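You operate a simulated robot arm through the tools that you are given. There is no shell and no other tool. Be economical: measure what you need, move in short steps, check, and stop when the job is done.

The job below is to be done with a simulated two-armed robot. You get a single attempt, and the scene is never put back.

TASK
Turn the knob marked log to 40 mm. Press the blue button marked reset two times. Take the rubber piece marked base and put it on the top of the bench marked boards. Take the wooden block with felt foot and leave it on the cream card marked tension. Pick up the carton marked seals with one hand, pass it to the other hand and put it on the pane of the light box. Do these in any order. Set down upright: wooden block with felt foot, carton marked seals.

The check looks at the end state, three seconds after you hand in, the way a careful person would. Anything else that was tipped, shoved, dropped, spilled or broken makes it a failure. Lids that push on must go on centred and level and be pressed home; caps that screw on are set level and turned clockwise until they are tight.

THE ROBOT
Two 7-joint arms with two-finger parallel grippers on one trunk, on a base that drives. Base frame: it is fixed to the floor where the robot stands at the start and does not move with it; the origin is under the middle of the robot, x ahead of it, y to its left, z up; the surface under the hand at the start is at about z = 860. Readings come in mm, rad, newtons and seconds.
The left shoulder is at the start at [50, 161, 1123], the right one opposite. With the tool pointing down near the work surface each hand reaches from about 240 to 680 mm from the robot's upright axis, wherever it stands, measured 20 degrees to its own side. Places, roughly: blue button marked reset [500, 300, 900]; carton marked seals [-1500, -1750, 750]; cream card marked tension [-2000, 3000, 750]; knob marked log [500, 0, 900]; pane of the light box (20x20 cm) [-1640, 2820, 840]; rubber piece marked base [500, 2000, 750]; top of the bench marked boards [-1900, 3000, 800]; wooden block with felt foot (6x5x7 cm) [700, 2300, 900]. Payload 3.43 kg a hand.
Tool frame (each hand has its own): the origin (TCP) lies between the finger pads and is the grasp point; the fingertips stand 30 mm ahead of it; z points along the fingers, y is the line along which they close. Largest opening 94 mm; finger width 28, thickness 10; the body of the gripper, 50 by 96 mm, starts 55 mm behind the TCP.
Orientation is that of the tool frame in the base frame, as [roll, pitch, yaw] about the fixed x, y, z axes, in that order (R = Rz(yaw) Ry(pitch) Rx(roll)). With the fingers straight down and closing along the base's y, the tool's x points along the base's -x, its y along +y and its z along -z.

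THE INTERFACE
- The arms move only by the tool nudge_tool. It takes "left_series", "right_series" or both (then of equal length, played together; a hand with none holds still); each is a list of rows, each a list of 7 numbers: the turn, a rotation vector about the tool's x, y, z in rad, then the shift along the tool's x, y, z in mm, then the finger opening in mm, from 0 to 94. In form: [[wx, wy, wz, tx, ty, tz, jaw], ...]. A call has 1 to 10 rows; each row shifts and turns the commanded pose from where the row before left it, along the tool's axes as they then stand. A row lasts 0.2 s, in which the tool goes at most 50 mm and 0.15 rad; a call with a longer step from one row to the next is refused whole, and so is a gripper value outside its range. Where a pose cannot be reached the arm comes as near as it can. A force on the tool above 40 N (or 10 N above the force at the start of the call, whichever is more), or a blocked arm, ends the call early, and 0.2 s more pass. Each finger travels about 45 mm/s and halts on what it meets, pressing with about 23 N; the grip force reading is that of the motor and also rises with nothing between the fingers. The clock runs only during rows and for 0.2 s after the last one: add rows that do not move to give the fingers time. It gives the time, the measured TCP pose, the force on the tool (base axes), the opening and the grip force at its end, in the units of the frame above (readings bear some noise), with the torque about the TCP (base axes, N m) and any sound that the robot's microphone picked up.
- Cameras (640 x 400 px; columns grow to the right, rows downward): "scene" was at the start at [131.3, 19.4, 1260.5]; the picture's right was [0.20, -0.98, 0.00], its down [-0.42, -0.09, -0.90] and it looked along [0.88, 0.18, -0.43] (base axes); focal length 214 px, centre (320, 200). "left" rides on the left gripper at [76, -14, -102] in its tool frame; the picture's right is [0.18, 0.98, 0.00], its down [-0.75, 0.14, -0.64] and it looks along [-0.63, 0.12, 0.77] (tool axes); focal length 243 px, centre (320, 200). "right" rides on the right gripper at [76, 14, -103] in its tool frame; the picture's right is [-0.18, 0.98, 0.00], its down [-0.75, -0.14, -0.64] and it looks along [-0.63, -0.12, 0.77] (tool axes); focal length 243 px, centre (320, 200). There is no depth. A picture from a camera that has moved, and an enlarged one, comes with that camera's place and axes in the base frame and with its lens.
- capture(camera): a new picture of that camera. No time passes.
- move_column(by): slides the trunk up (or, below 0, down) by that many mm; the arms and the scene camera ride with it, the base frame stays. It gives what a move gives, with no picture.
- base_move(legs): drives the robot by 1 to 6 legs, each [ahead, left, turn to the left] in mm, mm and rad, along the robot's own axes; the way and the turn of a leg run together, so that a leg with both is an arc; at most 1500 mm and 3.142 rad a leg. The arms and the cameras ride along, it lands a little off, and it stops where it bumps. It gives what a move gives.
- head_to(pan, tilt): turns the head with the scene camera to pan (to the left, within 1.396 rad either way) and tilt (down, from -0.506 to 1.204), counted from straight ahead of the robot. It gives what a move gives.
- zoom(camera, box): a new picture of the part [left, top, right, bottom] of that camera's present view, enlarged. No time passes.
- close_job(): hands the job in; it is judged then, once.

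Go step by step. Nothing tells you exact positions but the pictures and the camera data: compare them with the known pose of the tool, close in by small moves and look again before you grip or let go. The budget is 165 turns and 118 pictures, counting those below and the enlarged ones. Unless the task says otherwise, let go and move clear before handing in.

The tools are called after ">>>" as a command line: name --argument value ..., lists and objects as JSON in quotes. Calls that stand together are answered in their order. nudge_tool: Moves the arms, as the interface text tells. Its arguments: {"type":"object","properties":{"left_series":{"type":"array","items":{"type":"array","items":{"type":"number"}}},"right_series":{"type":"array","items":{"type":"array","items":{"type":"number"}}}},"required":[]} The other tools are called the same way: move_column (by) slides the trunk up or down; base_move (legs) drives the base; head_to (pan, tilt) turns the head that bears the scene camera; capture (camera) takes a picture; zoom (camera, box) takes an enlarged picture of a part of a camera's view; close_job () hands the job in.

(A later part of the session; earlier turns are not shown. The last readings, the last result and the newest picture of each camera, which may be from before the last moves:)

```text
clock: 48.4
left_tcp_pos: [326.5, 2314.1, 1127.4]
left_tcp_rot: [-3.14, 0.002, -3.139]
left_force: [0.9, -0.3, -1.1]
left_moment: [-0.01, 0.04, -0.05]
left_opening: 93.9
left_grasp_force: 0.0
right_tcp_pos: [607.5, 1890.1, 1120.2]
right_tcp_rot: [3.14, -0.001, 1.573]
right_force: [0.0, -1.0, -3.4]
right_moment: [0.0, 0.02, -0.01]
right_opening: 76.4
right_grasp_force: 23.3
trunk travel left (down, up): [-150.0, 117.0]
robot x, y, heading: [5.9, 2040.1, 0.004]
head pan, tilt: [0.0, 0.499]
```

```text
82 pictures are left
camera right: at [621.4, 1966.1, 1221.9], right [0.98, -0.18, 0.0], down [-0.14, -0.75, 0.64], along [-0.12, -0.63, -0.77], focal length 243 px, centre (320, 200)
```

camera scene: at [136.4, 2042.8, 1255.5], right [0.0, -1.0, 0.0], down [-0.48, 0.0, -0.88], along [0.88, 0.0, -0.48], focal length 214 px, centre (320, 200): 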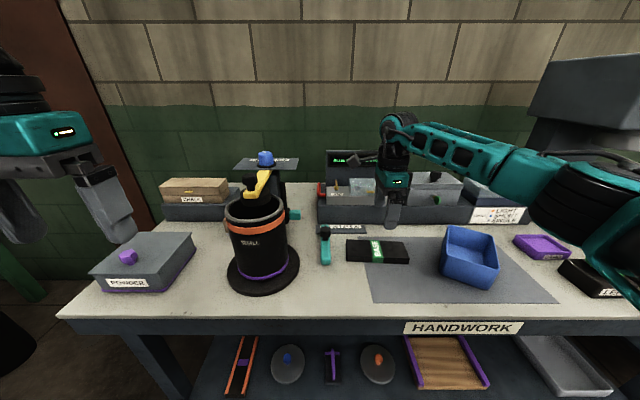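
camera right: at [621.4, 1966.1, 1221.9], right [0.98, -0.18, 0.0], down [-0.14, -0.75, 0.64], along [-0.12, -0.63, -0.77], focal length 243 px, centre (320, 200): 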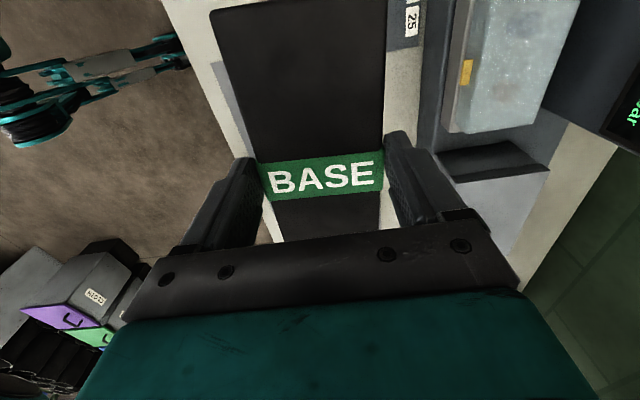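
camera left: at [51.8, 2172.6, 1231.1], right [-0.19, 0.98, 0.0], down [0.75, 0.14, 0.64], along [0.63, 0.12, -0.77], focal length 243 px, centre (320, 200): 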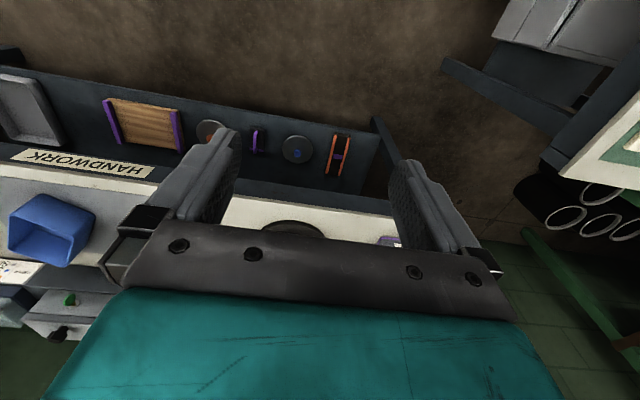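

BASE is held. I'll pull it back and shift the robot left to see behind the pot.

>>> nudge_tool --right_series '[[0, 0, 0, -3, -44, 0, 45], [0, 0, 0, -3, -44, 0, 45], [0, 0, 0, -3, -44, 0, 45], [0, 0, 0, -3, -44, 0, 45], [0, 0, 0, -3, -44, 0, 45], [0, 0, 0, -3, -44, 0, 45]]'

>>> base_move --legs '[[-30, 330, 0]]'

>>> capture --camera "scene"

>>> capture --camera "left"

```text
clock: 49.8
left_tcp_pos: [327.1, 2316.2, 1127.9]
left_tcp_rot: [-3.141, 0.001, -3.141]
left_force: [0.6, 0.2, 0.0]
left_moment: [-0.01, -0.03, -0.04]
left_opening: 94.3
left_grasp_force: 0.0
right_tcp_pos: [342.8, 1869.7, 1119.2]
right_tcp_rot: [-3.142, -0.003, 1.568]
right_force: [0.7, -0.5, -2.8]
right_moment: [0.03, -0.02, 0.0]
right_opening: 75.9
right_grasp_force: 23.3
trunk travel left (down, up): [-150.0, 117.0]
robot x, y, heading: [3.2, 2041.1, 0.006]
head pan, tilt: [0.0, 0.499]
```

```text
clock: 53.2
left_tcp_pos: [296.0, 2646.9, 1128.9]
left_tcp_rot: [3.141, 0.0, -3.137]
left_force: [-0.3, 0.0, -1.0]
left_moment: [0.02, 0.03, 0.02]
left_opening: 93.9
left_grasp_force: 0.1
right_tcp_pos: [311.6, 2201.7, 1119.8]
right_tcp_rot: [-3.141, -0.001, 1.576]
right_force: [-0.5, 0.0, -3.6]
right_moment: [0.0, 0.0, 0.0]
right_opening: 75.4
right_grasp_force: 23.2
trunk travel left (down, up): [-150.0, 117.0]
robot x, y, heading: [-30.5, 2374.8, 0.003]
head pan, tilt: [0.0, 0.499]
```

```text
81 pictures are left
camera scene: at [104.8, 2373.8, 1255.5], right [0.01, -1.0, 0.0], down [-0.48, 0.0, -0.88], along [0.88, 0.0, -0.48], focal length 214 px, centre (320, 200)
```

scene: 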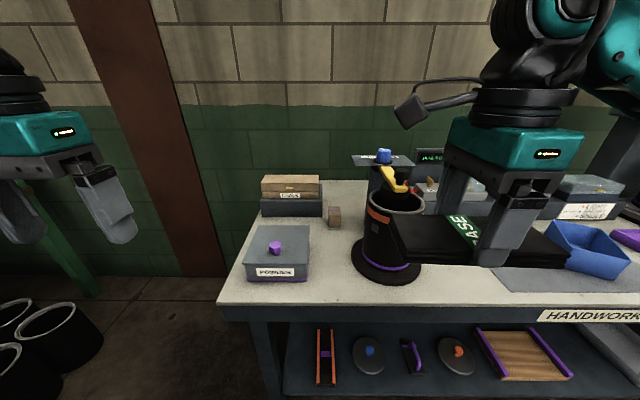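

```text
80 pictures are left
camera left: at [219.2, 2632.4, 1231.1], right [-0.19, 0.98, 0.0], down [0.75, 0.14, 0.64], along [0.63, 0.12, -0.77], focal length 243 px, centre (320, 200)
```

left: 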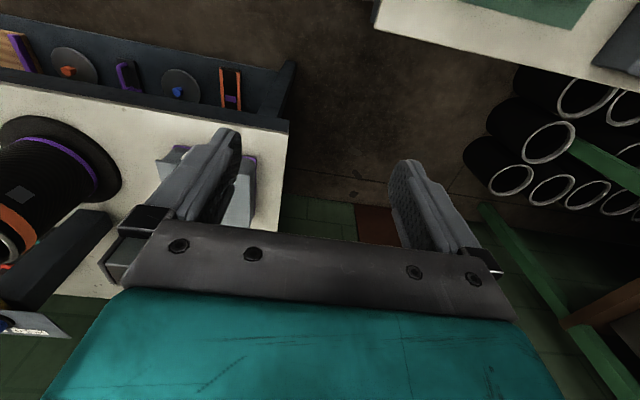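

The wooden block is at scene pixel (334,217), between the chalk box and the pot. I'll zoom in on it.

>>> zoom --camera "scene" --box '[286, 180, 382, 240]'

```text
6.67 times, centred on (334, 210) of scene
camera zoom: at [104.8, 2373.8, 1255.5], right [0.01, -1.0, 0.0], down [-0.48, 0.0, -0.88], along [0.88, 0.0, -0.48], focal length 1430 px, centre (227, 133)
```

zoom: 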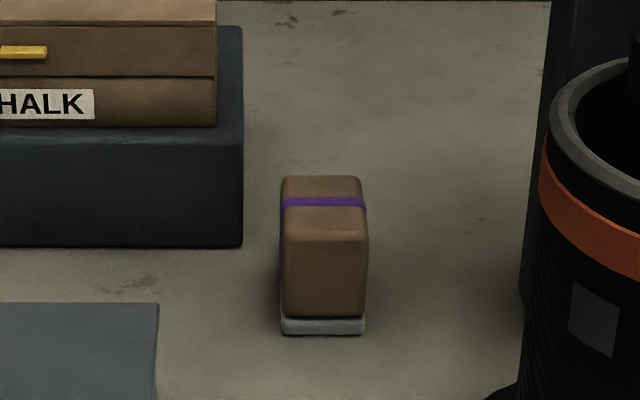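

The block stands upright on its grey felt, at about x 691–765, y 2326. I'll move the base so the left hand can reach it from above.

>>> base_move --legs '[[0, -225, 0], [85, 0, 0]]'

>>> nudge_tool --left_series '[[0, 0, 0, -42, -15, 0, 94], [0, 0, 0, -42, -15, 0, 94], [0, 0, 0, -42, -15, 0, 94], [0, 0, 0, -42, -15, 0, 94], [0, 0, 0, -42, -15, 0, 94], [0, 0, 0, -20, -15, 0, 94]]'

>>> capture --camera "scene"

>>> capture --camera "left"

```text
clock: 56.5
left_tcp_pos: [381.1, 2421.9, 1129.1]
left_tcp_rot: [-3.141, -0.001, -3.137]
left_force: [-0.1, -0.2, 0.6]
left_moment: [0.02, 0.03, 0.0]
left_opening: 93.9
left_grasp_force: 0.1
right_tcp_pos: [398.4, 1978.4, 1118.9]
right_tcp_rot: [-3.14, -0.001, 1.576]
right_force: [-0.2, 0.3, -2.5]
right_moment: [0.04, -0.01, 0.0]
right_opening: 75.6
right_grasp_force: 22.9
trunk travel left (down, up): [-150.0, 117.0]
robot x, y, heading: [59.8, 2146.7, 0.005]
head pan, tilt: [0.0, 0.499]
```

```text
clock: 57.9
left_tcp_pos: [571.8, 2355.0, 1121.7]
left_tcp_rot: [3.139, -0.001, -3.134]
left_force: [-0.5, 0.0, -1.1]
left_moment: [0.02, 0.01, -0.03]
left_opening: 94.1
left_grasp_force: 0.0
left hand out of reach, approached as far as the arm can: row 5, 6
right_tcp_pos: [398.1, 1978.2, 1119.8]
right_tcp_rot: [-3.14, -0.001, 1.575]
right_force: [0.1, 0.2, -2.4]
right_moment: [0.01, 0.01, -0.02]
right_opening: 75.5
right_grasp_force: 23.3
trunk travel left (down, up): [-150.0, 117.0]
robot x, y, heading: [59.4, 2144.2, 0.013]
head pan, tilt: [0.0, 0.499]
```

```text
78 pictures are left
camera scene: at [191.2, 2150.0, 1255.3], right [0.01, -1.0, 0.0], down [-0.48, 0.0, -0.88], along [0.88, 0.01, -0.48], focal length 214 px, centre (320, 200)
```

scene: 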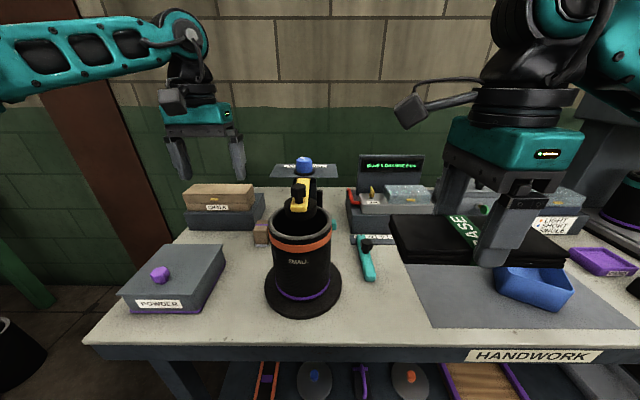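

```text
77 pictures are left
camera left: at [496.7, 2340.6, 1224.0], right [-0.19, 0.98, 0.0], down [0.75, 0.15, 0.64], along [0.63, 0.12, -0.77], focal length 243 px, centre (320, 200)
```

left: 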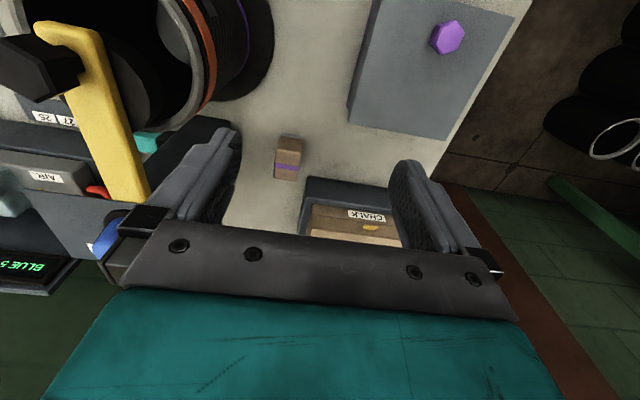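

At this height the reach runs short, and the block reads at about (722,2327). I'll come down where the arm is before going forward.

>>> nudge_tool --left_series '[[0, 0, 0, 0, 0, 45, 94], [0, 0, 0, 0, 0, 45, 94], [0, 0, 0, 0, 0, 45, 94], [0, 0, 0, 0, 0, 30, 94], [0, 0, 0, 0, 0, 0, 94]]'

>>> capture --camera "left"

```text
clock: 59.1
left_tcp_pos: [571.6, 2353.6, 956.9]
left_tcp_rot: [3.141, 0.0, -3.136]
left_force: [0.3, 0.5, -0.9]
left_moment: [0.02, -0.02, -0.01]
left_opening: 93.8
left_grasp_force: 0.1
right_tcp_pos: [397.1, 1978.0, 1120.0]
right_tcp_rot: [3.142, -0.003, 1.576]
right_force: [-0.4, 0.8, -2.6]
right_moment: [0.03, -0.02, -0.02]
right_opening: 75.6
right_grasp_force: 23.2
trunk travel left (down, up): [-150.0, 117.0]
robot x, y, heading: [57.6, 2148.6, 0.009]
head pan, tilt: [0.0, 0.499]
```

```text
76 pictures are left
camera left: at [495.6, 2339.7, 1059.7], right [-0.19, 0.98, 0.0], down [0.75, 0.15, 0.64], along [0.63, 0.12, -0.77], focal length 243 px, centre (320, 200)
```

left: 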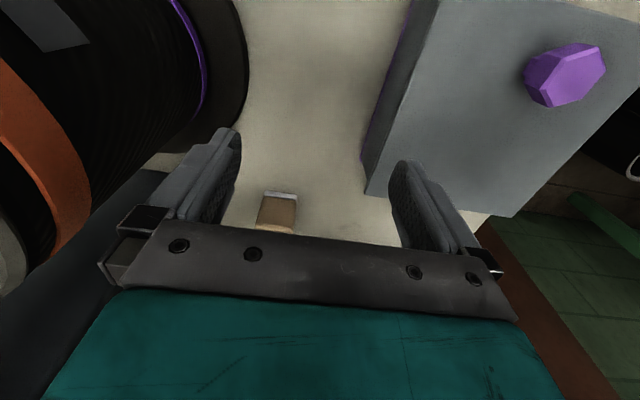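

The block's near face is at x≈690, y≈2326. I'll move forward above it and check the reach.

>>> nudge_tool --left_series '[[0, 0, 0, -38, -7, 0, 80], [0, 0, 0, -38, -7, 0, 74], [0, 0, 0, -38, -7, 0, 74], [0, 0, 0, -38, -7, 0, 74], [0, 0, 0, 0, 0, 0, 74]]'

>>> capture --camera "left"

>>> zoom --camera "scene" --box '[160, 130, 352, 250]'

```text
clock: 60.3
left_tcp_pos: [610.5, 2393.7, 980.3]
left_tcp_rot: [-3.141, 0.002, -3.137]
left_force: [0.4, -0.7, -0.1]
left_moment: [0.0, 0.01, -0.02]
left_opening: 73.9
left_grasp_force: 0.0
left hand out of reach, approached as far as the arm can: row 1, 2, 3, 4
right_tcp_pos: [398.0, 1977.8, 1120.2]
right_tcp_rot: [3.14, -0.001, 1.576]
right_force: [0.1, 0.2, -2.0]
right_moment: [-0.01, -0.01, 0.0]
right_opening: 75.5
right_grasp_force: 23.3
trunk travel left (down, up): [-150.0, 117.0]
robot x, y, heading: [59.0, 2146.7, 0.013]
head pan, tilt: [0.0, 0.499]
```

```text
75 pictures are left
camera left: at [533.2, 2378.8, 1083.1], right [-0.19, 0.98, 0.0], down [0.75, 0.15, 0.64], along [0.63, 0.12, -0.77], focal length 243 px, centre (320, 200)
```

left: 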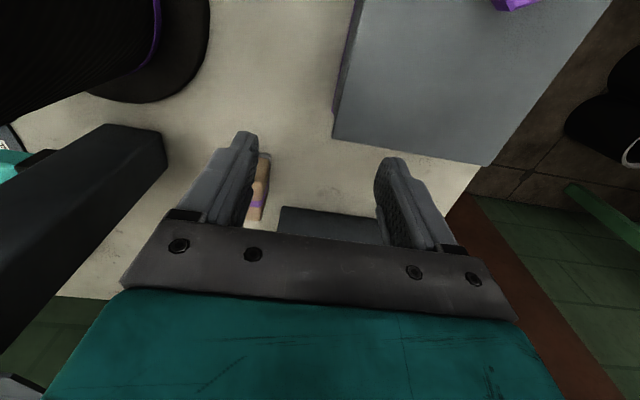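

```text
3.33 times, centred on (256, 190) of scene
camera zoom: at [190.6, 2149.7, 1255.5], right [0.01, -1.0, 0.0], down [-0.48, 0.0, -0.88], along [0.88, 0.01, -0.48], focal length 715 px, centre (533, 233)
```

zoom: 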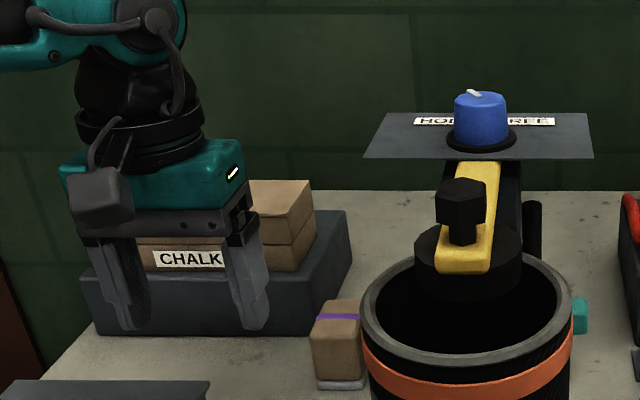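

The arm ran out of reach and slid aside. I'll edge the base forward 60 mm and retry.

>>> base_move --legs '[[60, 0, 0]]'

>>> nudge_tool --left_series '[[0, 0, 0, 0, -34, 0, 74], [0, 0, 0, 0, -33, 0, 74], [0, 0, 0, -25, 0, 5, 74], [0, 0, 0, -27, 0, 5, 74], [0, 0, 0, 0, 0, 0, 74]]'

>>> capture --camera "left"

```text
clock: 61.3
left_tcp_pos: [669.9, 2394.8, 980.8]
left_tcp_rot: [3.141, 0.0, -3.135]
left_force: [-0.3, 0.0, -0.1]
left_moment: [-0.03, 0.0, -0.01]
left_opening: 74.0
left_grasp_force: 0.1
right_tcp_pos: [458.2, 1977.7, 1120.1]
right_tcp_rot: [-3.14, -0.001, 1.576]
right_force: [0.4, 0.7, -3.0]
right_moment: [0.01, 0.0, 0.01]
right_opening: 75.4
right_grasp_force: 22.6
trunk travel left (down, up): [-150.0, 117.0]
robot x, y, heading: [117.8, 2147.6, 0.005]
head pan, tilt: [0.0, 0.499]
```

```text
clock: 62.5
left_tcp_pos: [657.4, 2371.7, 981.7]
left_tcp_rot: [-3.139, 0.004, -3.134]
left_force: [0.6, 0.5, 0.3]
left_moment: [-0.02, 0.0, -0.03]
left_opening: 74.0
left_grasp_force: 0.1
left hand out of reach, approached as far as the arm can: row 1, 2, 3, 4
right_tcp_pos: [458.7, 1978.2, 1120.9]
right_tcp_rot: [3.141, -0.002, 1.576]
right_force: [0.3, -0.5, -2.4]
right_moment: [0.0, -0.01, 0.05]
right_opening: 75.4
right_grasp_force: 22.5
trunk travel left (down, up): [-150.0, 117.0]
robot x, y, heading: [119.7, 2152.3, 0.007]
head pan, tilt: [0.0, 0.499]
```

```text
73 pictures are left
camera left: at [581.3, 2357.2, 1084.5], right [-0.19, 0.98, 0.0], down [0.75, 0.15, 0.64], along [0.63, 0.12, -0.76], focal length 243 px, centre (320, 200)
```

left: 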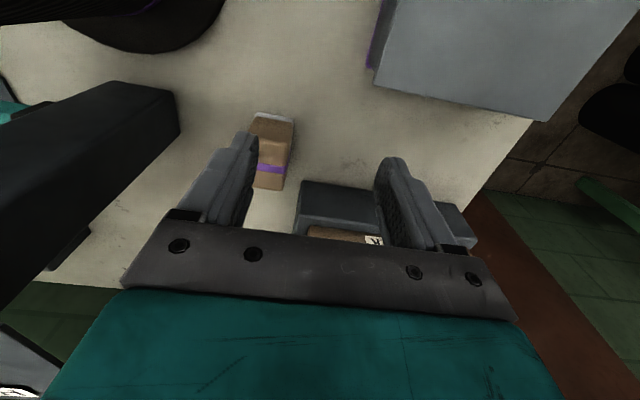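

The left arm seems limited by wrist angle rather than length, since the right arm reached further with its hand turned. I'll turn the left wrist to test that.

>>> nudge_tool --left_series '[[0, 0, -0.14, 0, 0, 0, 74], [0, 0, -0.14, 0, 0, 0, 74], [0, 0, -0.14, 0, 0, 0, 74], [0, 0, -0.14, 0, 0, 0, 74], [0, 0, 0, -30, 15, 0, 74], [0, 0, 0, -30, 15, 0, 74]]'

```text
clock: 63.9
left_tcp_pos: [686.1, 2432.5, 983.8]
left_tcp_rot: [-3.137, 0.003, -2.574]
left_force: [0.6, -0.3, -0.2]
left_moment: [0.02, 0.02, -0.01]
left_opening: 74.1
left_grasp_force: 0.0
left hand out of reach, approached as far as the arm can: row 6
right_tcp_pos: [458.5, 1978.6, 1119.9]
right_tcp_rot: [-3.141, 0.001, 1.576]
right_force: [0.4, 0.1, -3.4]
right_moment: [-0.01, -0.01, 0.0]
right_opening: 75.2
right_grasp_force: 22.9
trunk travel left (down, up): [-150.0, 117.0]
robot x, y, heading: [118.8, 2150.0, 0.01]
head pan, tilt: [0.0, 0.499]
```

Turning the wrist helps. I'll retract, then turn the robot about 0.55 rad to the right, so the gripper stays aligned with the block in a wrist range that reaches.

>>> nudge_tool --left_series '[[0, 0, 0, 0, 0, -48, 74], [0, 0, 0, 0, 0, -48, 74], [0, 0, 0, 0, 0, -48, 74], [0, 0, 0, 36, 23, 0, 74], [0, 0, 0, 36, 23, 0, 74], [0, 0, 0, 36, 23, 0, 74], [0, 0, 0, 36, 23, 0, 74], [0, 0, 0, 36, 23, 0, 74]]'

>>> base_move --legs '[[-80, 0, 0], [0, 226, 0], [0, 0, -0.55], [48, 29, 0]]'

>>> capture --camera "scene"

```text
clock: 65.7
left_tcp_pos: [461.1, 2430.3, 1120.1]
left_tcp_rot: [-3.14, 0.001, -2.577]
left_force: [0.3, 0.5, 0.1]
left_moment: [0.04, -0.02, -0.02]
left_opening: 74.0
left_grasp_force: 0.2
left hand out of reach, approached as far as the arm can: row 3
right_tcp_pos: [457.7, 1978.8, 1119.6]
right_tcp_rot: [-3.141, 0.0, 1.577]
right_force: [0.5, 0.7, -2.6]
right_moment: [0.01, 0.01, 0.04]
right_opening: 75.0
right_grasp_force: 22.9
trunk travel left (down, up): [-150.0, 117.0]
robot x, y, heading: [116.6, 2145.4, 0.007]
head pan, tilt: [0.0, 0.499]
```

```text
clock: 71.0
left_tcp_pos: [533.4, 2434.4, 1119.7]
left_tcp_rot: [-3.14, 0.0, -3.125]
left_force: [0.1, -0.5, 0.3]
left_moment: [0.03, 0.02, -0.04]
left_opening: 74.0
left_grasp_force: 0.1
right_tcp_pos: [296.3, 2049.5, 1119.7]
right_tcp_rot: [-3.141, 0.001, 1.027]
right_force: [0.1, -0.4, -2.7]
right_moment: [0.02, 0.03, 0.0]
right_opening: 74.6
right_grasp_force: 22.7
trunk travel left (down, up): [-150.0, 117.0]
robot x, y, heading: [94.9, 2371.8, -0.539]
head pan, tilt: [0.0, 0.499]
```

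```text
72 pictures are left
camera scene: at [207.5, 2304.7, 1255.3], right [-0.52, -0.86, 0.0], down [-0.41, 0.25, -0.88], along [0.75, -0.45, -0.48], focal length 214 px, centre (320, 200)
```

scene: 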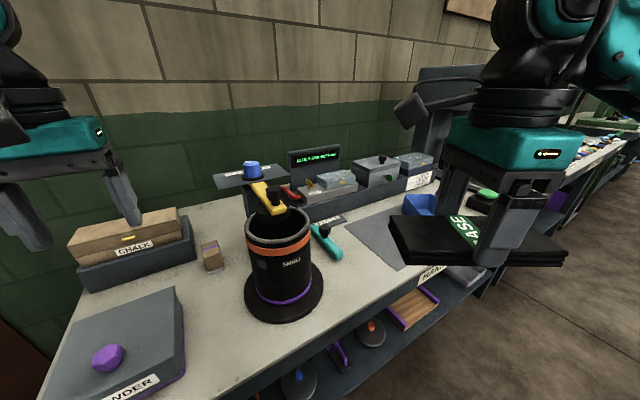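

The base is in place at (95,2372), heading −0.54. I'll move the left hand to above the block.

>>> nudge_tool --left_series '[[0, 0, 0.017, -10, -30, 20, 74], [0, 0, 0, -20, -30, 30, 74], [0, 0, 0, -20, -26, 35, 74], [0, 0, 0, -35, -11, 30, 74], [0, 0, 0, -35, -11, 30, 74], [0, 0, 0, -35, 0, 0, 74], [0, 0, 0, -35, 0, 0, 74]]'

>>> capture --camera "left"

>>> capture --camera "scene"

```text
clock: 72.6
left_tcp_pos: [724.3, 2327.3, 973.2]
left_tcp_rot: [3.141, 0.001, -3.141]
left_force: [-0.6, -0.3, 0.0]
left_moment: [0.0, 0.0, 0.01]
left_opening: 74.1
left_grasp_force: 0.1
right_tcp_pos: [293.8, 2050.1, 1120.9]
right_tcp_rot: [-3.141, -0.002, 1.027]
right_force: [1.1, 0.7, -2.6]
right_moment: [0.01, -0.01, 0.0]
right_opening: 74.7
right_grasp_force: 22.8
trunk travel left (down, up): [-150.0, 117.0]
robot x, y, heading: [90.3, 2370.3, -0.544]
head pan, tilt: [0.0, 0.499]
```

```text
71 pictures are left
camera left: at [648.0, 2313.3, 1075.4], right [-0.18, 0.98, 0.0], down [0.75, 0.14, 0.64], along [0.63, 0.12, -0.77], focal length 243 px, centre (320, 200)
```

left: 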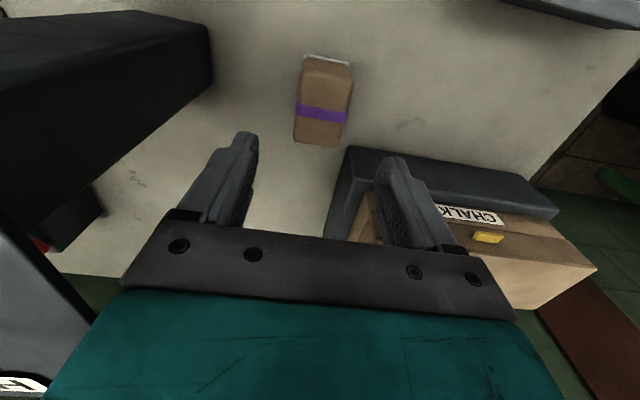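

```text
70 pictures are left
camera scene: at [207.3, 2304.7, 1255.4], right [-0.52, -0.86, 0.0], down [-0.41, 0.25, -0.88], along [0.75, -0.45, -0.48], focal length 214 px, centre (320, 200)
```

scene: 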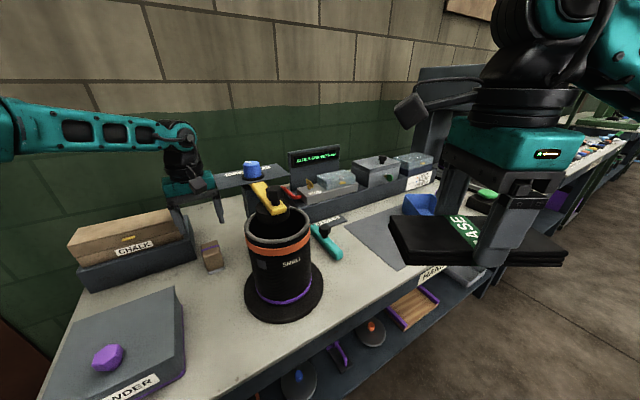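

The block is centred between the open fingers at about (720,2329). I'll descend and close.

>>> nudge_tool --left_series '[[0, 0, 0, 2, 2, 40, 74], [0, 0, 0, 0, 0, 40, 74], [0, 0, 0, 0, 0, 25, 74], [0, 0, 0, 0, 0, 8, 74], [0, 0, 0, 0, 0, 0, 55], [0, 0, 0, 0, 0, 0, 40], [0, 0, 0, 0, 0, 0, 30], [0, 0, 0, 0, 0, 0, 30]]'

>>> capture --camera "left"

```text
clock: 74.4
left_tcp_pos: [705.1, 2348.4, 874.2]
left_tcp_rot: [-3.141, 0.001, -3.14]
left_force: [0.2, 0.4, -0.4]
left_moment: [0.02, 0.02, 0.01]
left_opening: 45.6
left_grasp_force: 23.0
left hand out of reach, approached as far as the arm can: row 2, 3, 4
right_tcp_pos: [293.7, 2050.5, 1119.6]
right_tcp_rot: [3.141, -0.001, 1.029]
right_force: [0.1, 0.6, -2.5]
right_moment: [0.01, 0.01, -0.02]
right_opening: 74.6
right_grasp_force: 22.7
trunk travel left (down, up): [-150.0, 117.0]
robot x, y, heading: [96.7, 2370.1, -0.54]
head pan, tilt: [0.0, 0.499]
```

```text
69 pictures are left
camera left: at [628.8, 2335.2, 976.7], right [-0.19, 0.98, 0.0], down [0.75, 0.14, 0.64], along [0.63, 0.12, -0.77], focal length 243 px, centre (320, 200)
```

left: 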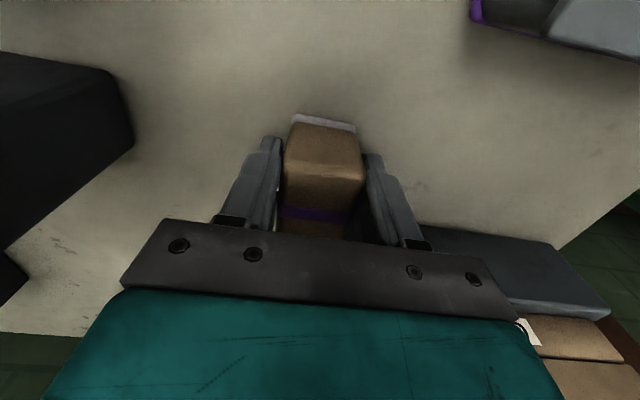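

The arm slid a little, but the block is gripped at 45 mm and still upright. I'll lift it slowly and check.

>>> nudge_tool --left_series '[[0, 0, 0, 0, 0, -8, 25], [0, 0, 0, 0, 0, -12, 25], [0, 0, 0, 0, 0, -20, 25], [0, 0, 0, 0, 0, -30, 25], [0, 0, 0, 0, 0, -30, 25]]'

>>> capture --camera "left"

>>> capture --camera "scene"

```text
clock: 75.6
left_tcp_pos: [704.2, 2348.3, 974.4]
left_tcp_rot: [-3.139, 0.0, -3.139]
left_force: [0.3, 0.3, -0.8]
left_moment: [0.0, 0.02, 0.0]
left_opening: 46.0
left_grasp_force: 22.8
right_tcp_pos: [294.4, 2048.9, 1120.3]
right_tcp_rot: [-3.141, -0.001, 1.028]
right_force: [-0.5, 0.5, -2.5]
right_moment: [0.01, 0.01, 0.0]
right_opening: 74.8
right_grasp_force: 22.9
trunk travel left (down, up): [-150.0, 117.0]
robot x, y, heading: [89.4, 2374.5, -0.542]
head pan, tilt: [0.0, 0.499]
```

```text
68 pictures are left
camera left: at [629.0, 2335.1, 1077.7], right [-0.19, 0.98, 0.0], down [0.75, 0.14, 0.64], along [0.63, 0.12, -0.77], focal length 243 px, centre (320, 200)
```

left: 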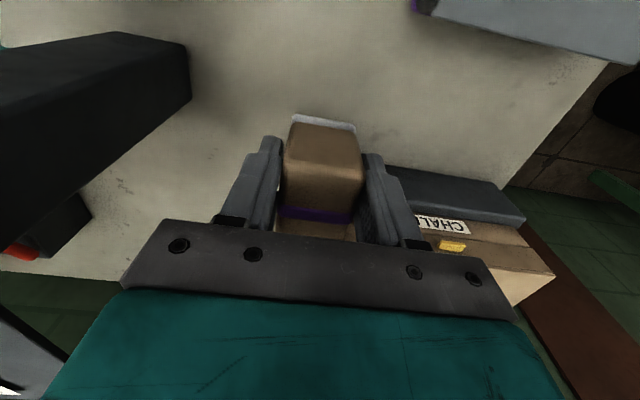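

```text
67 pictures are left
camera scene: at [206.5, 2304.7, 1255.5], right [-0.52, -0.86, 0.0], down [-0.41, 0.25, -0.88], along [0.75, -0.45, -0.48], focal length 214 px, centre (320, 200)
```

scene: 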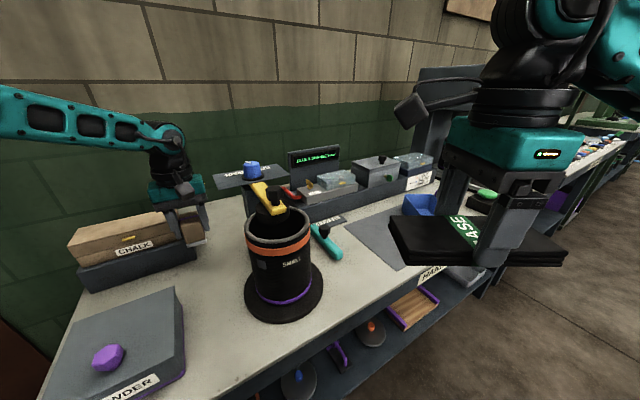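

The block is held. I'll raise and retract it, back away from the bench, turn to face the far benches and look.

>>> nudge_tool --left_series '[[0, 0, 0, 0, 0, -45, 25], [0, 0, 0, 0, 0, -45, 25], [0, 0, 0, 0, 0, -45, 25], [0, 0, 0, 45, 8, 0, 25], [0, 0, 0, 45, 8, 0, 25], [0, 0, 0, 45, 8, 0, 25], [0, 0, 0, 45, 8, 0, 25]]'

>>> base_move --legs '[[-400, -150, 0], [0, 0, 1.571], [0, 0, 1.571]]'

>>> head_to --pan 0.0 --tilt 0.25

>>> capture --camera "scene"

```text
clock: 77.2
left_tcp_pos: [523.2, 2380.1, 1110.2]
left_tcp_rot: [-3.141, 0.002, -3.141]
left_force: [-0.7, -0.6, -1.2]
left_moment: [-0.03, -0.01, -0.03]
left_opening: 45.6
left_grasp_force: 23.1
right_tcp_pos: [294.2, 2049.7, 1121.0]
right_tcp_rot: [3.141, 0.0, 1.029]
right_force: [-0.8, 0.2, -2.3]
right_moment: [0.0, -0.03, -0.01]
right_opening: 74.7
right_grasp_force: 22.8
trunk travel left (down, up): [-150.0, 117.0]
robot x, y, heading: [94.0, 2372.8, -0.538]
head pan, tilt: [0.0, 0.499]
```

```text
clock: 80.0
left_tcp_pos: [103.0, 2419.4, 1109.7]
left_tcp_rot: [3.141, -0.001, -3.142]
left_force: [1.8, -0.1, -0.1]
left_moment: [0.0, 0.08, -0.02]
left_opening: 45.8
left_grasp_force: 23.4
right_tcp_pos: [-127.5, 2090.1, 1119.4]
right_tcp_rot: [-3.14, 0.001, 1.028]
right_force: [-0.3, 0.1, -2.6]
right_moment: [0.03, -0.02, 0.0]
right_opening: 74.5
right_grasp_force: 23.5
trunk travel left (down, up): [-150.0, 117.0]
robot x, y, heading: [-328.4, 2415.1, -0.545]
head pan, tilt: [0.0, 0.499]
stopped in leg 1: the robot was blocked; the commanded pose is now the measured one
```

```text
clock: 80.7
left_tcp_pos: [102.2, 2420.4, 1108.8]
left_tcp_rot: [3.141, 0.001, 3.141]
left_force: [0.7, 0.6, -1.0]
left_moment: [-0.04, 0.02, -0.01]
left_opening: 45.8
left_grasp_force: 23.0
right_tcp_pos: [-126.8, 2090.1, 1119.0]
right_tcp_rot: [-3.14, -0.002, 1.029]
right_force: [0.7, 0.0, -1.8]
right_moment: [0.02, -0.01, -0.01]
right_opening: 74.8
right_grasp_force: 22.5
trunk travel left (down, up): [-150.0, 117.0]
robot x, y, heading: [-323.6, 2410.9, -0.542]
head pan, tilt: [0.0, 0.25]
```

```text
66 pictures are left
camera scene: at [-212.6, 2343.9, 1278.5], right [-0.52, -0.86, 0.0], down [-0.21, 0.13, -0.97], along [0.83, -0.5, -0.25], focal length 214 px, centre (320, 200)
```

scene: 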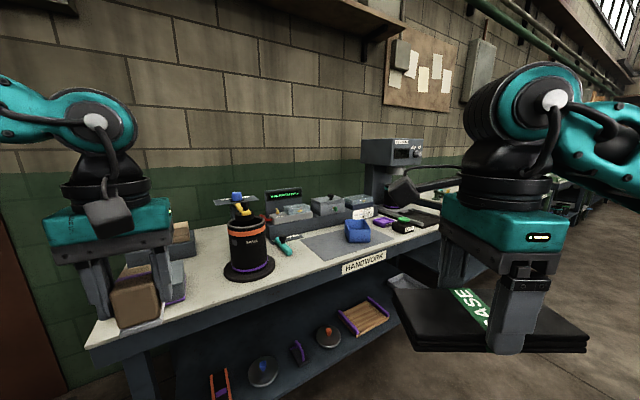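

The base was blocked by something behind. I'll move forward slightly, then look to both sides before turning.

>>> base_move --legs '[[80, 0, 0]]'

>>> head_to --pan 1.39 --tilt 0.4

>>> capture --camera "scene"

>>> head_to --pan -1.39 --tilt 0.4

>>> capture --camera "scene"

```text
clock: 81.8
left_tcp_pos: [170.7, 2378.3, 1108.7]
left_tcp_rot: [3.14, 0.001, -3.14]
left_force: [0.9, 0.0, -0.4]
left_moment: [-0.01, 0.04, 0.0]
left_opening: 45.8
left_grasp_force: 23.4
right_tcp_pos: [-58.0, 2049.2, 1119.2]
right_tcp_rot: [-3.14, -0.001, 1.029]
right_force: [-0.3, 0.2, -2.3]
right_moment: [0.01, -0.03, -0.02]
right_opening: 74.7
right_grasp_force: 23.5
trunk travel left (down, up): [-150.0, 117.0]
robot x, y, heading: [-260.0, 2367.7, -0.544]
head pan, tilt: [0.0, 0.25]
```

```text
clock: 83.3
left_tcp_pos: [170.8, 2379.3, 1108.4]
left_tcp_rot: [3.142, 0.0, -3.141]
left_force: [-0.4, 0.0, -1.2]
left_moment: [-0.01, 0.02, 0.02]
left_opening: 45.8
left_grasp_force: 22.9
right_tcp_pos: [-58.8, 2049.5, 1119.6]
right_tcp_rot: [-3.139, 0.0, 1.028]
right_force: [-0.8, 0.5, -2.7]
right_moment: [0.01, -0.02, 0.03]
right_opening: 74.6
right_grasp_force: 22.6
trunk travel left (down, up): [-150.0, 117.0]
robot x, y, heading: [-259.4, 2366.9, -0.538]
head pan, tilt: [1.389, 0.4]
```

```text
65 pictures are left
camera scene: at [-162.9, 2420.4, 1264.6], right [0.75, -0.66, 0.0], down [-0.26, -0.29, -0.92], along [0.61, 0.69, -0.39], focal length 214 px, centre (320, 200)
```

scene: 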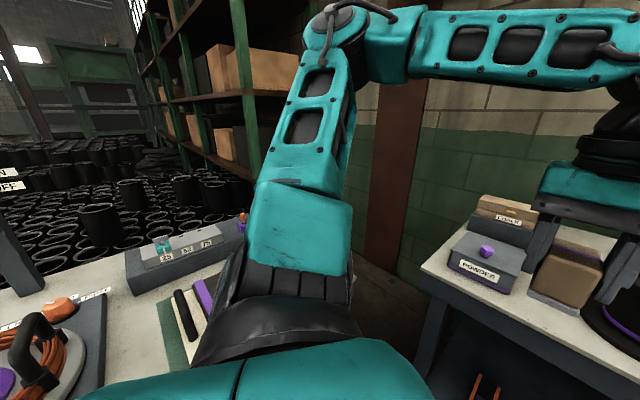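

```text
clock: 85.8
left_tcp_pos: [170.6, 2379.8, 1108.2]
left_tcp_rot: [-3.141, 0.003, -3.14]
left_force: [0.8, 0.3, -0.2]
left_moment: [-0.03, 0.01, 0.02]
left_opening: 46.0
left_grasp_force: 23.0
right_tcp_pos: [-58.7, 2050.3, 1119.9]
right_tcp_rot: [-3.139, 0.0, 1.027]
right_force: [0.3, -0.1, -2.0]
right_moment: [0.0, -0.01, -0.02]
right_opening: 74.6
right_grasp_force: 23.1
trunk travel left (down, up): [-150.0, 117.0]
robot x, y, heading: [-260.4, 2370.9, -0.541]
head pan, tilt: [-1.389, 0.4]
```

```text
64 pictures are left
camera scene: at [-256.8, 2264.2, 1264.6], right [-0.94, 0.35, 0.0], down [0.14, 0.36, -0.92], along [-0.32, -0.86, -0.39], focal length 214 px, centre (320, 200)
```

scene: 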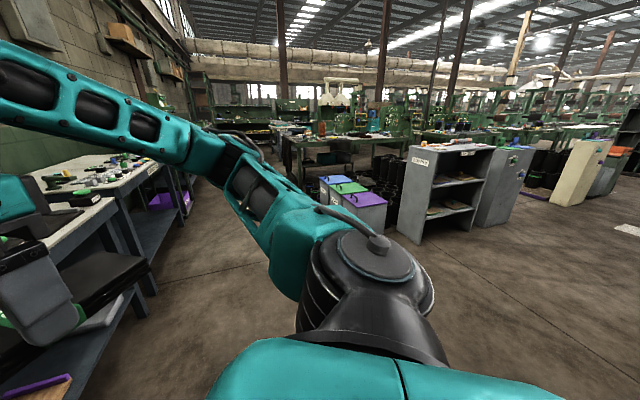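

The PACKING bench stands at y≳2690, so the destination benches are in that row, facing −y. I'll move clear, turn to face +y and strafe left along the aisle.

>>> base_move --legs '[[196, -326, 0], [0, 0, 1.05], [0, 0, 1.06], [0, 750, 0]]'

>>> head_to --pan 0.5 --tilt 0.3

>>> capture --camera "scene"

```text
clock: 101.2
left_tcp_pos: [-1246.2, 2358.2, 1109.4]
left_tcp_rot: [-3.141, 0.0, -1.032]
left_force: [-0.7, -0.4, -1.0]
left_moment: [-0.01, -0.04, 0.01]
left_opening: 45.6
left_grasp_force: 22.7
right_tcp_pos: [-846.0, 2329.4, 1119.0]
right_tcp_rot: [-3.14, 0.0, 3.137]
right_force: [-0.6, -0.1, -1.9]
right_moment: [0.0, 0.03, -0.05]
right_opening: 75.0
right_grasp_force: 22.9
trunk travel left (down, up): [-150.0, 117.0]
robot x, y, heading: [-1019.7, 1989.8, 1.569]
head pan, tilt: [-1.389, 0.4]
```

```text
clock: 103.1
left_tcp_pos: [-1245.1, 2357.0, 1110.7]
left_tcp_rot: [3.141, 0.001, -1.033]
left_force: [-0.4, -0.3, -0.4]
left_moment: [-0.02, 0.01, -0.01]
left_opening: 45.7
left_grasp_force: 23.1
right_tcp_pos: [-844.8, 2330.2, 1119.7]
right_tcp_rot: [-3.141, 0.001, 3.135]
right_force: [-0.4, 0.4, -3.1]
right_moment: [0.03, 0.0, -0.01]
right_opening: 74.9
right_grasp_force: 23.0
trunk travel left (down, up): [-150.0, 117.0]
robot x, y, heading: [-1020.6, 1990.3, 1.565]
head pan, tilt: [0.499, 0.3]
```

```text
63 pictures are left
camera scene: at [-1061.6, 2115.1, 1273.9], right [0.88, 0.47, 0.0], down [0.14, -0.26, -0.96], along [-0.45, 0.84, -0.3], focal length 214 px, centre (320, 200)
```

scene: 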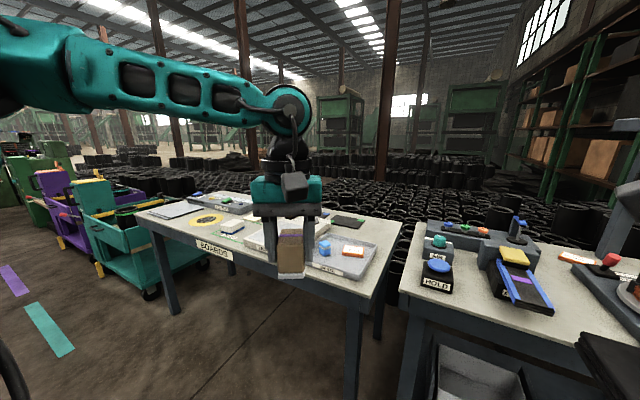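

The BOARDS bench has its front at y≈2630. I'll strafe further left and look at its top.

>>> base_move --legs '[[0, 700, 0], [100, 0, 0]]'

>>> head_to --pan 0.0 --tilt 0.5

>>> capture --camera "scene"

```text
clock: 110.5
left_tcp_pos: [-1950.2, 2458.8, 1109.9]
left_tcp_rot: [3.141, 0.0, -1.033]
left_force: [0.4, 1.4, -0.6]
left_moment: [-0.03, 0.01, 0.01]
left_opening: 46.0
left_grasp_force: 23.0
right_tcp_pos: [-1548.5, 2432.2, 1119.7]
right_tcp_rot: [-3.14, 0.0, 3.136]
right_force: [0.2, 0.5, -2.8]
right_moment: [-0.04, 0.01, -0.02]
right_opening: 74.8
right_grasp_force: 23.0
trunk travel left (down, up): [-150.0, 117.0]
robot x, y, heading: [-1724.2, 2094.0, 1.567]
head pan, tilt: [0.499, 0.3]
```

```text
clock: 111.4
left_tcp_pos: [-1951.2, 2459.8, 1109.5]
left_tcp_rot: [3.141, 0.001, -1.034]
left_force: [0.7, -0.3, -0.6]
left_moment: [-0.01, 0.0, -0.04]
left_opening: 45.6
left_grasp_force: 22.7
right_tcp_pos: [-1550.1, 2430.5, 1118.5]
right_tcp_rot: [-3.141, 0.0, 3.134]
right_force: [-0.5, 0.5, -3.2]
right_moment: [0.0, 0.01, -0.01]
right_opening: 74.5
right_grasp_force: 23.2
trunk travel left (down, up): [-150.0, 117.0]
robot x, y, heading: [-1722.6, 2095.1, 1.564]
head pan, tilt: [0.0, 0.499]
```

```text
62 pictures are left
camera scene: at [-1721.1, 2225.8, 1255.5], right [1.0, 0.0, 0.0], down [0.0, -0.48, -0.88], along [0.0, 0.88, -0.48], focal length 214 px, centre (320, 200)
```

scene: 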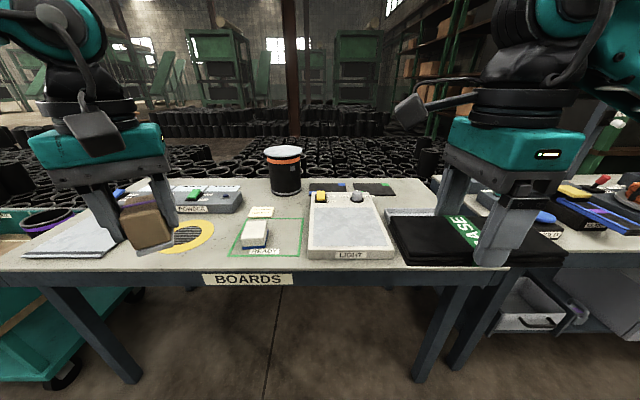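

>>> zoom --camera "scene" --box '[170, 140, 410, 290]'

>>> zoom --camera "scene" --box '[0, 160, 240, 310]'

```text
2.67 times, centred on (290, 215) of scene
camera zoom: at [-1721.1, 2225.8, 1255.5], right [1.0, 0.0, 0.0], down [0.0, -0.48, -0.88], along [0.0, 0.88, -0.48], focal length 572 px, centre (400, 160)
```

zoom: 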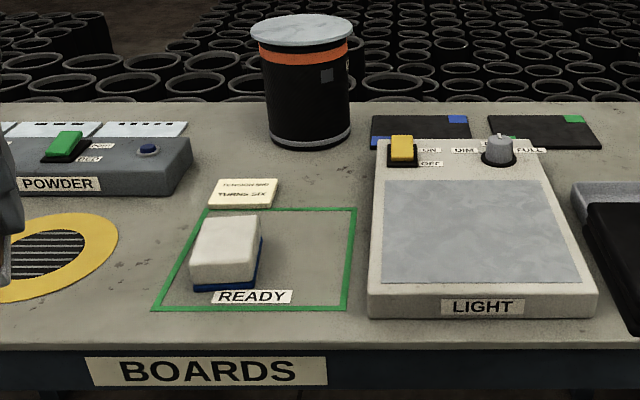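

```text
2.67 times, centred on (120, 235) of scene
camera zoom: at [-1721.1, 2225.8, 1255.5], right [1.0, 0.0, 0.0], down [0.0, -0.48, -0.88], along [0.0, 0.88, -0.48], focal length 572 px, centre (853, 107)
```

zoom: 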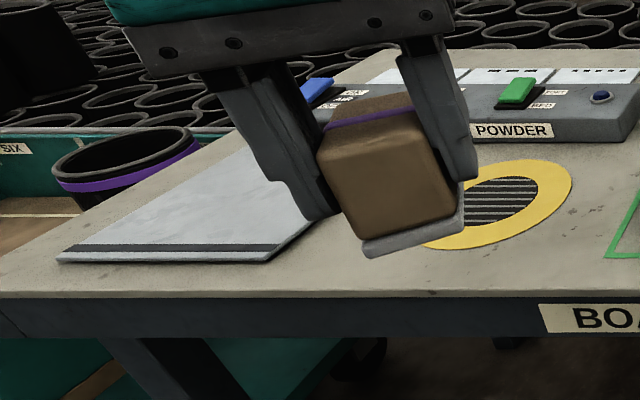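

The cream card is at zoom (243,193), just behind the READY frame, and the light box pane is to its right. I'll zoom to confirm the text and turn the left wrist, which also extends its reach.

>>> zoom --camera "scene" --box '[230, 195, 294, 235]'

>>> nudge_tool --left_series '[[0, 0, -0.148, 0, 0, 0, 25], [0, 0, -0.148, 0, 0, 0, 25], [0, 0, -0.148, 0, 0, 0, 25], [0, 0, -0.148, 0, 0, 0, 25], [0, 0, -0.148, 0, 0, 0, 25], [0, 0, -0.148, 0, 0, 0, 25], [0, 0, -0.148, 0, 0, 0, 25]]'

>>> base_move --legs '[[150, 60, 0]]'

>>> capture --camera "left"

>>> capture --camera "scene"

```text
10.00 times, centred on (262, 215) of scene
camera zoom: at [-1721.1, 2225.8, 1255.5], right [1.0, 0.0, 0.0], down [0.0, -0.48, -0.88], along [0.0, 0.88, -0.48], focal length 2145 px, centre (900, 50)
```

zoom: 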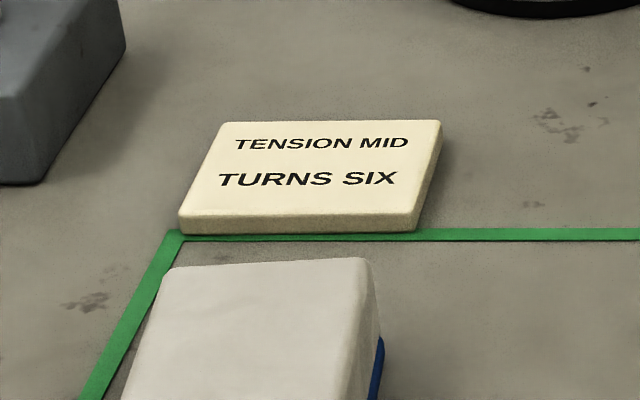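

```text
clock: 113.0
left_tcp_pos: [-1950.0, 2458.6, 1109.3]
left_tcp_rot: [-3.141, 0.001, 0.006]
left_force: [0.1, -0.3, 0.4]
left_moment: [0.02, -0.03, 0.03]
left_opening: 45.6
left_grasp_force: 23.1
right_tcp_pos: [-1548.1, 2431.3, 1119.7]
right_tcp_rot: [-3.139, 0.0, 3.134]
right_force: [0.3, 0.5, -2.7]
right_moment: [0.03, 0.01, 0.01]
right_opening: 74.8
right_grasp_force: 22.5
trunk travel left (down, up): [-150.0, 117.0]
robot x, y, heading: [-1722.0, 2097.1, 1.567]
head pan, tilt: [0.0, 0.499]
```

```text
clock: 114.4
left_tcp_pos: [-2009.6, 2611.0, 1108.9]
left_tcp_rot: [-3.14, -0.001, 0.002]
left_force: [-0.2, -0.1, -1.2]
left_moment: [0.0, -0.02, -0.01]
left_opening: 45.8
left_grasp_force: 22.7
right_tcp_pos: [-1608.2, 2582.1, 1119.3]
right_tcp_rot: [-3.141, 0.001, 3.135]
right_force: [-0.3, -0.1, -3.2]
right_moment: [0.01, 0.02, 0.02]
right_opening: 75.0
right_grasp_force: 23.0
trunk travel left (down, up): [-150.0, 117.0]
robot x, y, heading: [-1781.3, 2245.3, 1.565]
head pan, tilt: [0.0, 0.499]
```

```text
58 pictures are left
camera left: at [-1933.1, 2625.4, 1211.3], right [0.19, -0.98, 0.0], down [-0.75, -0.14, 0.64], along [-0.63, -0.12, -0.77], focal length 243 px, centre (320, 200)
```

left: 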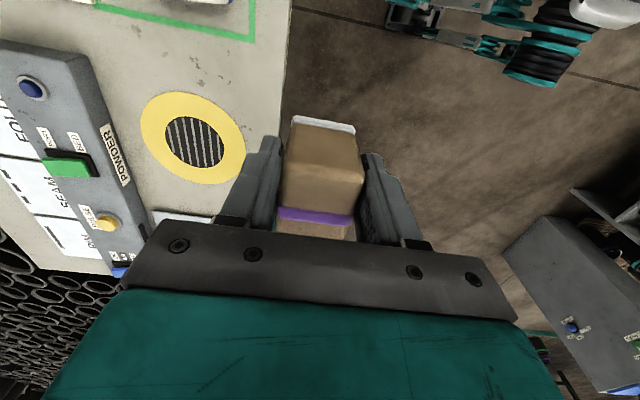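

```text
57 pictures are left
camera scene: at [-1780.2, 2376.8, 1255.3], right [1.0, 0.0, 0.0], down [0.0, -0.48, -0.88], along [0.0, 0.88, -0.48], focal length 214 px, centre (320, 200)
```

scene: 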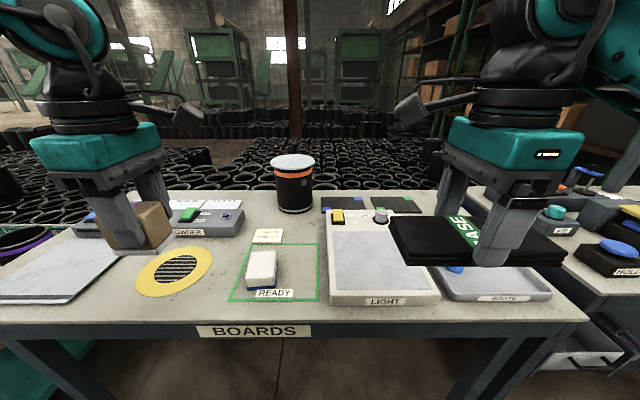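

I see the card, pane and yellow ring. I'll zoom in to fix the bench height by comparing it with the earlier view.

>>> zoom --camera "scene" --box '[220, 200, 348, 280]'

>>> zoom --camera "scene" --box '[320, 200, 480, 300]'

```text
5.00 times, centred on (284, 240) of scene
camera zoom: at [-1780.2, 2376.8, 1255.3], right [1.0, 0.0, 0.0], down [0.0, -0.48, -0.88], along [0.0, 0.88, -0.48], focal length 1072 px, centre (500, 0)
```

zoom: 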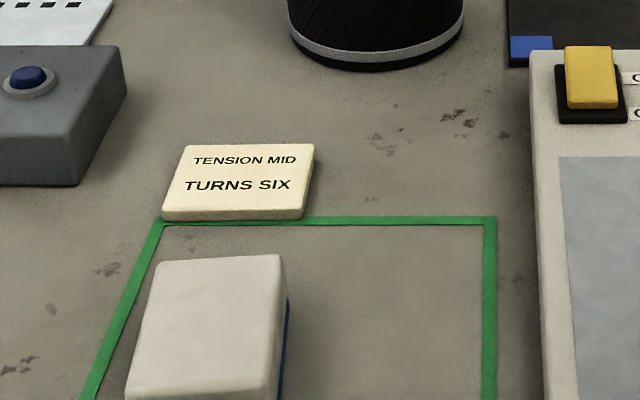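

```text
4.00 times, centred on (400, 250) of scene
camera zoom: at [-1780.2, 2376.8, 1255.3], right [1.0, 0.0, 0.0], down [0.0, -0.48, -0.88], along [0.0, 0.88, -0.48], focal length 858 px, centre (0, 0)
```

zoom: 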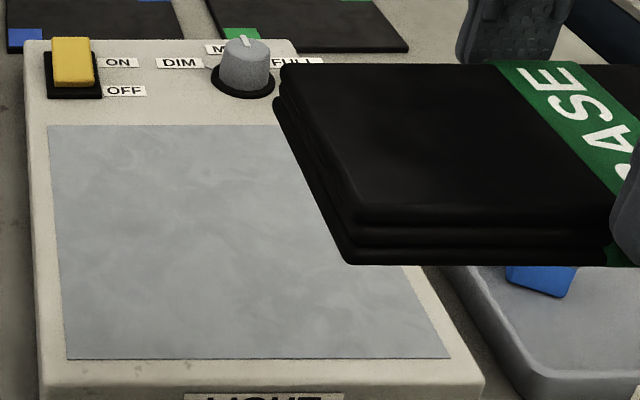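

The bench top is z≈797 and the card is centred at (-1953,2953), about 90x70 mm. The block's centre sits about 20 mm to the far side of the TCP. I'll move in and bring the block above the card.

>>> base_move --legs '[[100, 0, 0]]'

>>> nudge_tool --left_series '[[0, 0, 0, 13, -40, 0, 25], [0, 0, 0, 13, -40, 0, 25], [0, 0, 0, 13, -40, 0, 25], [0, 0, 0, 13, -40, 0, 25], [0, 0, 0, 13, -40, 0, 25], [0, 0, 0, 12, -42, 0, 25], [0, 0, 0, 0, 0, 45, 25], [0, 0, 0, 0, 0, 45, 25], [0, 0, 0, 0, 0, 45, 25], [0, 0, 0, 0, 0, 0, 25]]'

>>> capture --camera "scene"

>>> capture --camera "left"

```text
clock: 115.6
left_tcp_pos: [-2009.0, 2711.2, 1109.3]
left_tcp_rot: [-3.141, -0.001, 0.003]
left_force: [0.4, 0.1, -1.2]
left_moment: [-0.08, -0.04, 0.01]
left_opening: 45.6
left_grasp_force: 23.2
right_tcp_pos: [-1608.8, 2681.4, 1120.4]
right_tcp_rot: [3.14, 0.002, 3.135]
right_force: [0.0, 0.7, -1.9]
right_moment: [-0.02, 0.02, -0.02]
right_opening: 74.7
right_grasp_force: 22.8
trunk travel left (down, up): [-150.0, 117.0]
robot x, y, heading: [-1785.0, 2341.8, 1.566]
head pan, tilt: [0.0, 0.499]
```

```text
clock: 117.8
left_tcp_pos: [-1986.8, 2869.3, 957.6]
left_tcp_rot: [-3.14, -0.001, 0.004]
left_force: [-0.6, -0.9, -0.9]
left_moment: [-0.01, -0.01, -0.01]
left_opening: 45.5
left_grasp_force: 23.0
left hand out of reach, approached as far as the arm can: row 4, 5, 6
right_tcp_pos: [-1607.0, 2680.4, 1119.5]
right_tcp_rot: [-3.14, -0.001, 3.138]
right_force: [0.0, -0.3, -2.1]
right_moment: [0.02, 0.04, -0.01]
right_opening: 74.6
right_grasp_force: 22.4
trunk travel left (down, up): [-150.0, 117.0]
robot x, y, heading: [-1779.8, 2345.1, 1.574]
head pan, tilt: [0.0, 0.499]
```

```text
54 pictures are left
camera scene: at [-1779.6, 2475.1, 1255.5], right [1.0, 0.0, 0.0], down [0.0, -0.48, -0.88], along [0.0, 0.88, -0.48], focal length 214 px, centre (320, 200)
```

scene: 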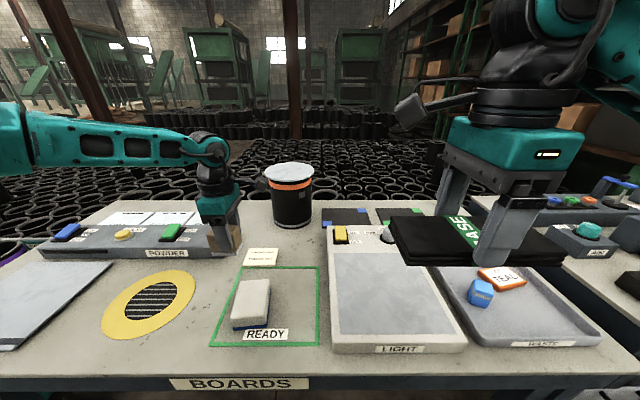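

```text
53 pictures are left
camera left: at [-1910.7, 2884.5, 1060.2], right [0.19, -0.98, 0.0], down [-0.75, -0.14, 0.64], along [-0.63, -0.12, -0.77], focal length 243 px, centre (320, 200)
```

left: 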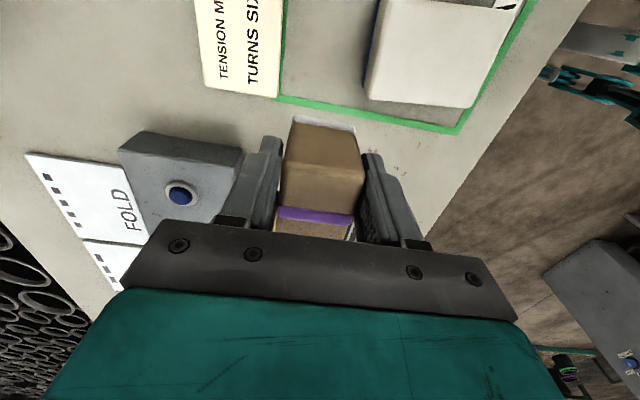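

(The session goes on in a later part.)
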